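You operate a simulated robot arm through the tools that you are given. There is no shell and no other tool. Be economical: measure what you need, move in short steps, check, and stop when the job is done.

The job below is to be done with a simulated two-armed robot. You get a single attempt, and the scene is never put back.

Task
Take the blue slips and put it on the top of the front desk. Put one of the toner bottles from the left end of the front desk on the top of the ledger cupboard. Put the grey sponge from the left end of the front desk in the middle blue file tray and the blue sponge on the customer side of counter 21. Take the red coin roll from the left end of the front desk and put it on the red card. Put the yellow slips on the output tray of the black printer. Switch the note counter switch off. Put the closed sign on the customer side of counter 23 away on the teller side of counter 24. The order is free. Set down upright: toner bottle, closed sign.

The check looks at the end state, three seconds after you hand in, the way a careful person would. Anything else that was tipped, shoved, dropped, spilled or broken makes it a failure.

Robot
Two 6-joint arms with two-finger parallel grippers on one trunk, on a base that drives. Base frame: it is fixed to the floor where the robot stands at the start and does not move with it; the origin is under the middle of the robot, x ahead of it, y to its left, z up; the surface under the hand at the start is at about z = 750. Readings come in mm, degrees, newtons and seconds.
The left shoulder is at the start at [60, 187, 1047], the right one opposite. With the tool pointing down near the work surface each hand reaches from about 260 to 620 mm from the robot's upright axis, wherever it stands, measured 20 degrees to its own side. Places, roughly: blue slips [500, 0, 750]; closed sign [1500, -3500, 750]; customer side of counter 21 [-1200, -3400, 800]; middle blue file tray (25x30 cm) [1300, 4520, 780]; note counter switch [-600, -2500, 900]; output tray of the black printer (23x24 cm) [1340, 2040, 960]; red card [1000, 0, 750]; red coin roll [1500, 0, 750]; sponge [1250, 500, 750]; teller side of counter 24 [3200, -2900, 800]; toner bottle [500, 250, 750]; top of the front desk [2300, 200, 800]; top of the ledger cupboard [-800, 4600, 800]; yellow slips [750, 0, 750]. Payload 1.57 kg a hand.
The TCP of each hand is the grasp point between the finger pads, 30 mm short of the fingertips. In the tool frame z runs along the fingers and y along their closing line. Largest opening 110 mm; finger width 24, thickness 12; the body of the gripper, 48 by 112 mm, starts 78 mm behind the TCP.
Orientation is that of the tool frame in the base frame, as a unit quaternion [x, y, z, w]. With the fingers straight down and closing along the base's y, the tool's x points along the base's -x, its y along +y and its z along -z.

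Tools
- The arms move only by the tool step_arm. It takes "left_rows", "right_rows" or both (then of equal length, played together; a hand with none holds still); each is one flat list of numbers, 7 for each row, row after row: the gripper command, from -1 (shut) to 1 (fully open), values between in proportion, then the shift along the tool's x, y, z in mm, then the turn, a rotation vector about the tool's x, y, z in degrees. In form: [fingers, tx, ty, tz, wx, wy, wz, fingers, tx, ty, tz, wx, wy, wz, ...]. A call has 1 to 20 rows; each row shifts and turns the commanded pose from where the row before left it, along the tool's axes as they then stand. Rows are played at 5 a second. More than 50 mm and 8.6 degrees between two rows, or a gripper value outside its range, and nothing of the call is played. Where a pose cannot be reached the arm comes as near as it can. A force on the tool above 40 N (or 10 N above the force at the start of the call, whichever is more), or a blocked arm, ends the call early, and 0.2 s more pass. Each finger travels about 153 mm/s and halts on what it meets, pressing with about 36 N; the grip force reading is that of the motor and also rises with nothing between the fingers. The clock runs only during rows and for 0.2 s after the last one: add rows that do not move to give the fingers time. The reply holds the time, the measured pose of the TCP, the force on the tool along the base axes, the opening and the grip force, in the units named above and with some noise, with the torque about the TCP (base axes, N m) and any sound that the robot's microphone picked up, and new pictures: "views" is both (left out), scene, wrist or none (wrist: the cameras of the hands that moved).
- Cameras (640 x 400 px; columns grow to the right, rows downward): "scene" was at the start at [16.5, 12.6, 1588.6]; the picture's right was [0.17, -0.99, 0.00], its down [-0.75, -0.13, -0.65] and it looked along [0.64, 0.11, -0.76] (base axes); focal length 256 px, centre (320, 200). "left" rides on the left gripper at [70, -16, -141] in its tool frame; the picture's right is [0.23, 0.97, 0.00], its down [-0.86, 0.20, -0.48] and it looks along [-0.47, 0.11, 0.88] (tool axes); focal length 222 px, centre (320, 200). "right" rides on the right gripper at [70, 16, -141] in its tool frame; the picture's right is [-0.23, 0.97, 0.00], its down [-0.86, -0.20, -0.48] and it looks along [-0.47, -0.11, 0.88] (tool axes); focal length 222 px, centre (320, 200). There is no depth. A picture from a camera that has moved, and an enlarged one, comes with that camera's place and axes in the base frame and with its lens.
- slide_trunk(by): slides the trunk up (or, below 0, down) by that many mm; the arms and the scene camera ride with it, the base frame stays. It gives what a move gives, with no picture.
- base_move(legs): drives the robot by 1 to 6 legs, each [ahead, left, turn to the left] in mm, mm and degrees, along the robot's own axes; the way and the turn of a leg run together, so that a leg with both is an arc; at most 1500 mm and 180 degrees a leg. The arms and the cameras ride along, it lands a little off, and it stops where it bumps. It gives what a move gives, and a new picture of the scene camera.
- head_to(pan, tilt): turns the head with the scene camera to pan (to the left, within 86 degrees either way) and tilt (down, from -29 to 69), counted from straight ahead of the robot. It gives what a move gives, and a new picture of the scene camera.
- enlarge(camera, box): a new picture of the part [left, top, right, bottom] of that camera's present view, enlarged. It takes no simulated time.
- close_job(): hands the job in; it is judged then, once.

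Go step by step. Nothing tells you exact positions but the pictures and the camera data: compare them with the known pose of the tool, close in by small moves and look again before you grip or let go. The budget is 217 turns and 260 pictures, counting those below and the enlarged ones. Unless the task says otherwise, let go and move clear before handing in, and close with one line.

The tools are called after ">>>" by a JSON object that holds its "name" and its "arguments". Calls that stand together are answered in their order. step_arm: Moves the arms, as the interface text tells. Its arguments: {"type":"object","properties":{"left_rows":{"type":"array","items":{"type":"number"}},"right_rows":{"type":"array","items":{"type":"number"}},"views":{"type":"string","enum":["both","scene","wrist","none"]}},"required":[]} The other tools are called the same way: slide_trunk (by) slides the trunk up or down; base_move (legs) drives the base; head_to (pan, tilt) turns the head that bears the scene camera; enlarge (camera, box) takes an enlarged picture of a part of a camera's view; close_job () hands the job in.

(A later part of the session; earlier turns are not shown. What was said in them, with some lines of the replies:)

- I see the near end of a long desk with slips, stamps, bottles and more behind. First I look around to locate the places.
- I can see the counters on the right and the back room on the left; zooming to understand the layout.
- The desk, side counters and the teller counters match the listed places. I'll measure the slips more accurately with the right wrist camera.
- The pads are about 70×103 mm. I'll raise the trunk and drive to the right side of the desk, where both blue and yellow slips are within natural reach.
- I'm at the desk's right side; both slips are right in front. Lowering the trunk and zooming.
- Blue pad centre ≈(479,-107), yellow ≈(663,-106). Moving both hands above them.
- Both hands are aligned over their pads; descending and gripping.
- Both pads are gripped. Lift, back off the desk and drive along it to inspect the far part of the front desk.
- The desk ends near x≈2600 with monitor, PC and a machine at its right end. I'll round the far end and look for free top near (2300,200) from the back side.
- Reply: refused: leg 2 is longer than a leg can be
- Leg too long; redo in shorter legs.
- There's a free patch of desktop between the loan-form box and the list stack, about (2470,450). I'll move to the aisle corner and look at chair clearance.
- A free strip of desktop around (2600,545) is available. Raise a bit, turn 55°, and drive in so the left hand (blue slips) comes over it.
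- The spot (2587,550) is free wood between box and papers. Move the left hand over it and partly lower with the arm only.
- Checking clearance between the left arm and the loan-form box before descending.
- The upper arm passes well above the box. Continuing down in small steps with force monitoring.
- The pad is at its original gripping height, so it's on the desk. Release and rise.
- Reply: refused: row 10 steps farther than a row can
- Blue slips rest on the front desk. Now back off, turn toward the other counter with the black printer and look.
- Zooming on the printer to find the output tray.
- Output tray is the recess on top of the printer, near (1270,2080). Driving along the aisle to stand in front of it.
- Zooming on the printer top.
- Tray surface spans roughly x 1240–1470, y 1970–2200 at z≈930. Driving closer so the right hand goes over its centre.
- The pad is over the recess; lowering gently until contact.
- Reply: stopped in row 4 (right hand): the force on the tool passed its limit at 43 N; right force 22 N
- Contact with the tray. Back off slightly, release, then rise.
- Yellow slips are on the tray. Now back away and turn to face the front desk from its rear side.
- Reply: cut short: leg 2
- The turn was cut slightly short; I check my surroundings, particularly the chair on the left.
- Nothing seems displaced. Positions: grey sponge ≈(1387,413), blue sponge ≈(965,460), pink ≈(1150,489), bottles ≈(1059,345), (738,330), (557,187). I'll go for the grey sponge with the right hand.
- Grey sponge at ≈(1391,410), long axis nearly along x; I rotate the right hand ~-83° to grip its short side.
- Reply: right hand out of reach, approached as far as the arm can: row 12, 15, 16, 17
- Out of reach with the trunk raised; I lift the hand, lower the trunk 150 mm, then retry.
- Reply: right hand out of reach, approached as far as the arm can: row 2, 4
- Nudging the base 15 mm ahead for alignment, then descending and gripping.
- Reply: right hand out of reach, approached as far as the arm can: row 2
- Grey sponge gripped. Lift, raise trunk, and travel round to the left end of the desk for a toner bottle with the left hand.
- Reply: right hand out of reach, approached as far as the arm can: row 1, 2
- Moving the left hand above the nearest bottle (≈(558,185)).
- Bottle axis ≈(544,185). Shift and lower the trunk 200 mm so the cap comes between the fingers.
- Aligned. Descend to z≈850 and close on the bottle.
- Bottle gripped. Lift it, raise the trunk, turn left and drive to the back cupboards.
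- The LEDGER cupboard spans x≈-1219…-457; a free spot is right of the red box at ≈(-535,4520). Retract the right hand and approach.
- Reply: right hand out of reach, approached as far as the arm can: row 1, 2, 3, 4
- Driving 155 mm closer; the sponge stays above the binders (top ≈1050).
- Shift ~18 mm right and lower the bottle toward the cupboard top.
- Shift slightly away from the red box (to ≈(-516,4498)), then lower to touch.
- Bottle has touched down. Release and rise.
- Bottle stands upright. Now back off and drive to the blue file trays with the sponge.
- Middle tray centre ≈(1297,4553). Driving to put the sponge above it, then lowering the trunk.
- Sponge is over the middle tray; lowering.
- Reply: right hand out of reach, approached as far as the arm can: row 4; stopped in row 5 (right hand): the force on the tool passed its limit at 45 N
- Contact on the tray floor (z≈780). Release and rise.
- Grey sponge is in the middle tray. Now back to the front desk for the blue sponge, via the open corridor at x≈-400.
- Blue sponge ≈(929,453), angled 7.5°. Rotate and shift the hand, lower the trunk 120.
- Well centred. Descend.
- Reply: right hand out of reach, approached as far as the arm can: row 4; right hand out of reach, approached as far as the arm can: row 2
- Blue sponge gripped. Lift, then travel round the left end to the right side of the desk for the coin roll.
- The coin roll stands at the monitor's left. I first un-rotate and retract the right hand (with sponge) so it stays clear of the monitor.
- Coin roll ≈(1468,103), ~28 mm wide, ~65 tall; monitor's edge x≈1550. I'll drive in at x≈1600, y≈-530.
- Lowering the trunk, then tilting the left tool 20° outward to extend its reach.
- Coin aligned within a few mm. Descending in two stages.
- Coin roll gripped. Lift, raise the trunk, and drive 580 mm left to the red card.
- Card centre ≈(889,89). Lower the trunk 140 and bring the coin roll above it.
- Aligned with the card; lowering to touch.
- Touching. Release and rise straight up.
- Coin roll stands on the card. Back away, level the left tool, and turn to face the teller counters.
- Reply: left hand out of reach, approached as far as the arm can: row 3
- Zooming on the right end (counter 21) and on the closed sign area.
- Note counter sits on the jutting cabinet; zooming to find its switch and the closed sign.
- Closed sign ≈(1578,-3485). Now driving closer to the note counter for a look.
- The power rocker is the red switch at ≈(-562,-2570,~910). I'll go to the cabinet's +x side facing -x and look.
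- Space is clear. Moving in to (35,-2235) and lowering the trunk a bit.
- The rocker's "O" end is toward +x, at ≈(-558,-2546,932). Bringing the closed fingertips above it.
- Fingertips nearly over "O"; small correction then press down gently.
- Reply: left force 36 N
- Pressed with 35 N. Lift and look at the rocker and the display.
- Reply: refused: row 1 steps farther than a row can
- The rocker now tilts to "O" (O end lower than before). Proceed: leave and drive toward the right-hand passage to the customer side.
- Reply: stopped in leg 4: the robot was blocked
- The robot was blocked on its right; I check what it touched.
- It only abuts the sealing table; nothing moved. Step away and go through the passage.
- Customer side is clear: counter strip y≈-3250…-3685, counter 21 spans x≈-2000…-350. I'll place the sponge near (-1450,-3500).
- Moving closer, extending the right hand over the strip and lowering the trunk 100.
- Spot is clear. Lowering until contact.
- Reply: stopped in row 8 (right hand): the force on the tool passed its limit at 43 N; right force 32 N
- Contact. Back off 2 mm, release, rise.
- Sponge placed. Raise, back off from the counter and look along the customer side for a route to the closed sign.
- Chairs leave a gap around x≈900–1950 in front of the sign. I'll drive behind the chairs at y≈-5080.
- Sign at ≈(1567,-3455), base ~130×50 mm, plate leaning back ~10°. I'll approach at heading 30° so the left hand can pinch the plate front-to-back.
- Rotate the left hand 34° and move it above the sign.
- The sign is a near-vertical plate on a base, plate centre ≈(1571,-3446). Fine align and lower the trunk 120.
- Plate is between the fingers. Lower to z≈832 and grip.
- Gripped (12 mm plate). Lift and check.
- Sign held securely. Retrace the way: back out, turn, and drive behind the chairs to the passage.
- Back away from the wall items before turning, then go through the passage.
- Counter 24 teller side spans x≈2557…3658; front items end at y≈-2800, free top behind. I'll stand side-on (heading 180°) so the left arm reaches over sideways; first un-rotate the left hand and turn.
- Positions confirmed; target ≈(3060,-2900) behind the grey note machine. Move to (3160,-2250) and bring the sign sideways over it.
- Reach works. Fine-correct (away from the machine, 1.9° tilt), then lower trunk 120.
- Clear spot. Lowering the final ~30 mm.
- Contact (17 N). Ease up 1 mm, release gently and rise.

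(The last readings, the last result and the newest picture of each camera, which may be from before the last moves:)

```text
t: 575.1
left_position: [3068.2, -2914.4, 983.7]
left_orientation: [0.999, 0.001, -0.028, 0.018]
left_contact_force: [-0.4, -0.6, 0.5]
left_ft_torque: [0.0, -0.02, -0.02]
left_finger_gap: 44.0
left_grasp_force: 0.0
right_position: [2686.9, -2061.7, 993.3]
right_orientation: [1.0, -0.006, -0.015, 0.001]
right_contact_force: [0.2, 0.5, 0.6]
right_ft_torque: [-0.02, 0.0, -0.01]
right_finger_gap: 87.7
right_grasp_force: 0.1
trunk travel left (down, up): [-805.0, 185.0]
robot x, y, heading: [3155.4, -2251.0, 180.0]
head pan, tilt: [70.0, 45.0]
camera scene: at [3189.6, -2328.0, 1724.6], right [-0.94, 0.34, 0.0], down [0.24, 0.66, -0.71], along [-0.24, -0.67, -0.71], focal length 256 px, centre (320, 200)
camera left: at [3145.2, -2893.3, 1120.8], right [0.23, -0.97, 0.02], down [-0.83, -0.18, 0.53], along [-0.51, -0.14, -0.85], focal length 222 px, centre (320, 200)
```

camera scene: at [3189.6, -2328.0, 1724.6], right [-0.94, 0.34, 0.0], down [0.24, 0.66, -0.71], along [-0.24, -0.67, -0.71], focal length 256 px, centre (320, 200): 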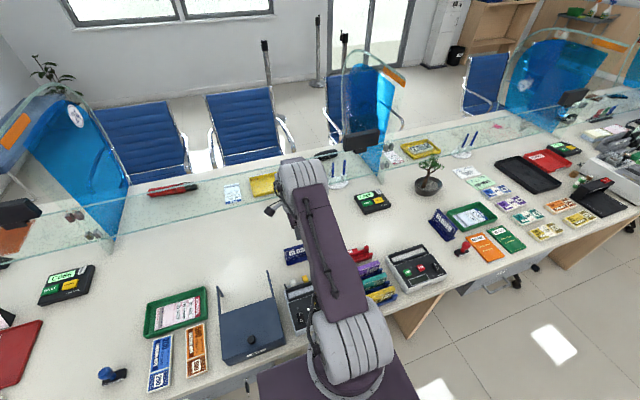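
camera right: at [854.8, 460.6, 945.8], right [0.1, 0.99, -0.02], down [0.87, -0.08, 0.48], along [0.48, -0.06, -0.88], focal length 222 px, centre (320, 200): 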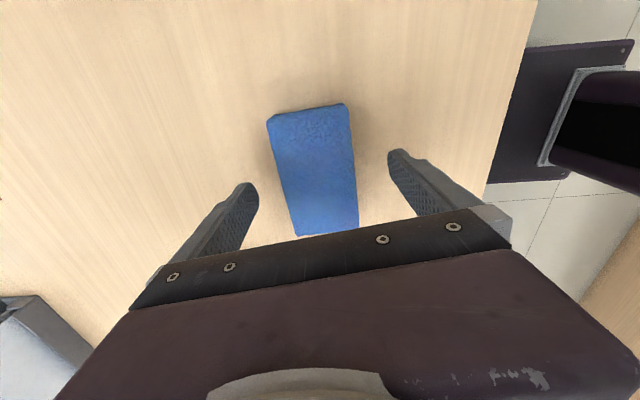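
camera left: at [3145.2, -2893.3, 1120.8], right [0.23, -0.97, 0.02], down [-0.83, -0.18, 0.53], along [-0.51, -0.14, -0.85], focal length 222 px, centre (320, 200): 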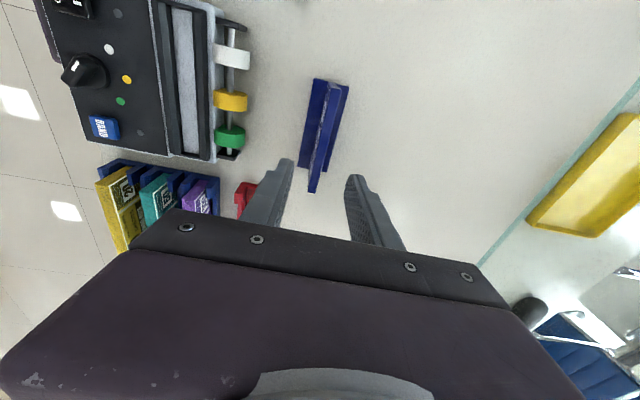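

Sign stands upright on counter 24's teller side. Retract and drive to check that the note counter is off.

>>> {"name": "slide_trunk", "arguments": {"by": 120}}

>>> {"name": "base_move", "arguments": {"legs": [[0, -800, 0], [1400, 0, 0], [1400, 0, 0], [950, 0, 0]]}}

>>> {"name": "head_to", "arguments": {"pan": 85, "tilt": 38}}

```text
t: 576.6
left_position: [3067.7, -2916.9, 1101.4]
left_orientation: [0.999, 0.001, -0.028, 0.017]
left_contact_force: [-0.2, 0.4, -0.7]
left_ft_torque: [-0.01, 0.01, -0.01]
left_finger_gap: 43.9
left_grasp_force: 0.1
right_position: [2687.4, -2062.1, 1113.4]
right_orientation: [1.0, -0.007, -0.015, 0.001]
right_contact_force: [0.7, 0.2, 0.4]
right_ft_torque: [-0.01, -0.03, 0.0]
right_finger_gap: 88.1
right_grasp_force: 0.1
trunk travel left (down, up): [-925.0, 65.0]
robot x, y, heading: [3159.2, -2249.7, 180.1]
head pan, tilt: [70.0, 45.0]
```

```text
t: 598.6
left_position: [-652.1, -2086.9, 1101.2]
left_orientation: [0.999, 0.002, -0.029, 0.016]
left_contact_force: [-0.4, -0.3, 0.8]
left_ft_torque: [0.02, 0.0, -0.03]
left_finger_gap: 44.0
left_grasp_force: 0.0
right_position: [-1036.5, -1234.2, 1113.9]
right_orientation: [1.0, -0.005, -0.015, 0.002]
right_contact_force: [-0.6, 0.7, -0.5]
right_ft_torque: [-0.03, 0.01, 0.03]
right_finger_gap: 88.0
right_grasp_force: 0.0
trunk travel left (down, up): [-925.0, 65.0]
robot x, y, heading: [-567.1, -1424.7, -179.7]
head pan, tilt: [70.0, 45.0]
camera scene: at [-531.3, -1499.6, 1844.6], right [-0.94, 0.34, 0.0], down [0.24, 0.67, -0.71], along [-0.24, -0.67, -0.71], focal length 256 px, centre (320, 200)
```

scene: 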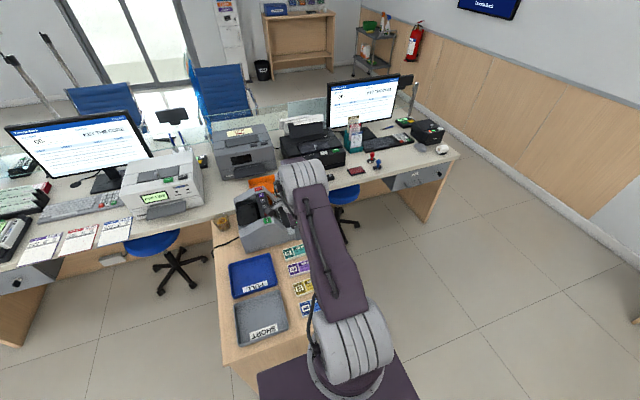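

```text
t: 599.4
left_position: [-654.0, -2086.2, 1102.1]
left_orientation: [0.999, 0.003, -0.027, 0.016]
left_contact_force: [-0.2, -0.9, 0.6]
left_ft_torque: [0.0, -0.01, 0.0]
left_finger_gap: 44.4
left_grasp_force: 0.0
right_position: [-1036.3, -1233.9, 1113.0]
right_orientation: [1.0, -0.005, -0.014, 0.001]
right_contact_force: [-0.3, -0.7, 0.8]
right_ft_torque: [0.0, 0.02, -0.04]
right_finger_gap: 88.3
right_grasp_force: 0.1
trunk travel left (down, up): [-925.0, 65.0]
robot x, y, heading: [-561.7, -1422.3, -180.0]
head pan, tilt: [85.0, 38.0]
camera scene: at [-512.8, -1509.1, 1854.8], right [-1.0, 0.09, 0.0], down [0.05, 0.61, -0.79], along [-0.07, -0.78, -0.62], focal length 256 px, centre (320, 200)
```

scene: 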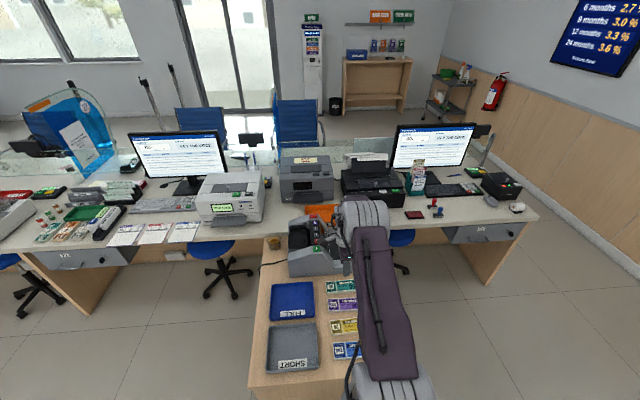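

>>> {"name": "enlarge", "arguments": {"camera": "scene", "box": [280, 205, 360, 280]}}

>>> {"name": "base_move", "arguments": {"legs": [[-250, -150, 0]]}}

>>> {"name": "enlarge", "arguments": {"camera": "scene", "box": [340, 190, 450, 280]}}

```text
5.33 times, centred on (320, 242) of scene
camera zoom: at [-512.8, -1509.1, 1854.8], right [-1.0, 0.09, 0.0], down [0.05, 0.61, -0.79], along [-0.07, -0.78, -0.62], focal length 1368 px, centre (320, -27)
```

zoom: 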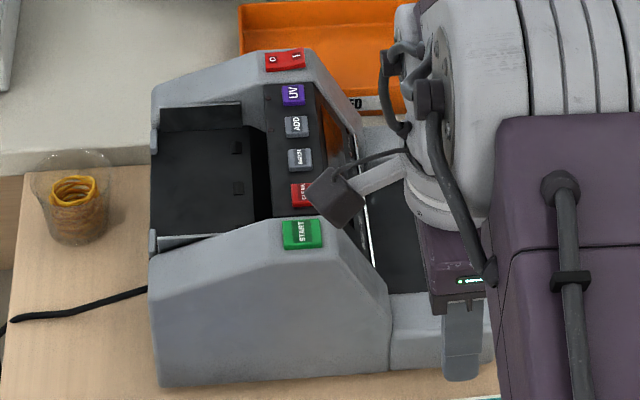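

```text
t: 601.4
left_position: [-397.8, -1937.0, 1101.0]
left_orientation: [0.999, 0.005, -0.027, 0.017]
left_contact_force: [-0.6, -0.3, 0.3]
left_ft_torque: [0.01, -0.02, 0.02]
left_finger_gap: 43.9
left_grasp_force: 0.1
right_position: [-786.7, -1087.6, 1113.1]
right_orientation: [1.0, -0.003, -0.014, 0.0]
right_contact_force: [-0.3, -0.2, -0.4]
right_ft_torque: [0.04, 0.0, 0.01]
right_finger_gap: 88.2
right_grasp_force: 0.1
trunk travel left (down, up): [-925.0, 65.0]
robot x, y, heading: [-311.8, -1270.6, -179.5]
head pan, tilt: [85.0, 38.0]
camera scene: at [-262.0, -1360.9, 1854.8], right [-1.0, 0.08, 0.0], down [0.05, 0.61, -0.79], along [-0.06, -0.78, -0.62], focal length 256 px, centre (320, 200)
```

scene: 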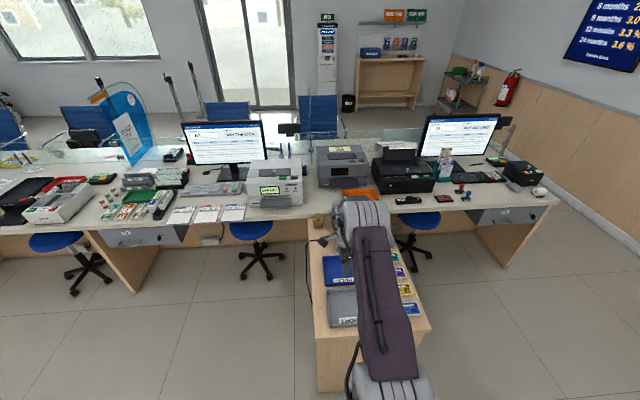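

```text
4.44 times, centred on (395, 235) of scene
camera zoom: at [-262.0, -1360.9, 1854.8], right [-1.0, 0.08, 0.0], down [0.05, 0.61, -0.79], along [-0.06, -0.78, -0.62], focal length 1140 px, centre (-13, 44)
```

zoom: 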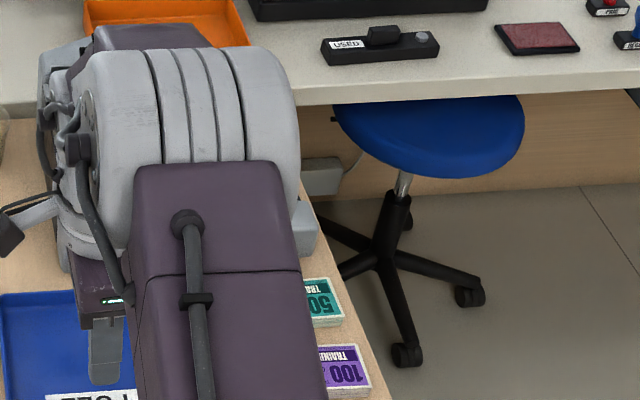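

Everything is in place: the note counter's display has gone dark and its rocker is on "O". All the items were seen standing or lying where they belong, and both hands are empty and clear. Handing in.

>>> {"name": "close_job", "arguments": {}}

```text
The job is handed in.
```

All eight tasks are done and the job is handed in: the toner bottle and closed sign were set down upright, and the note counter is off.
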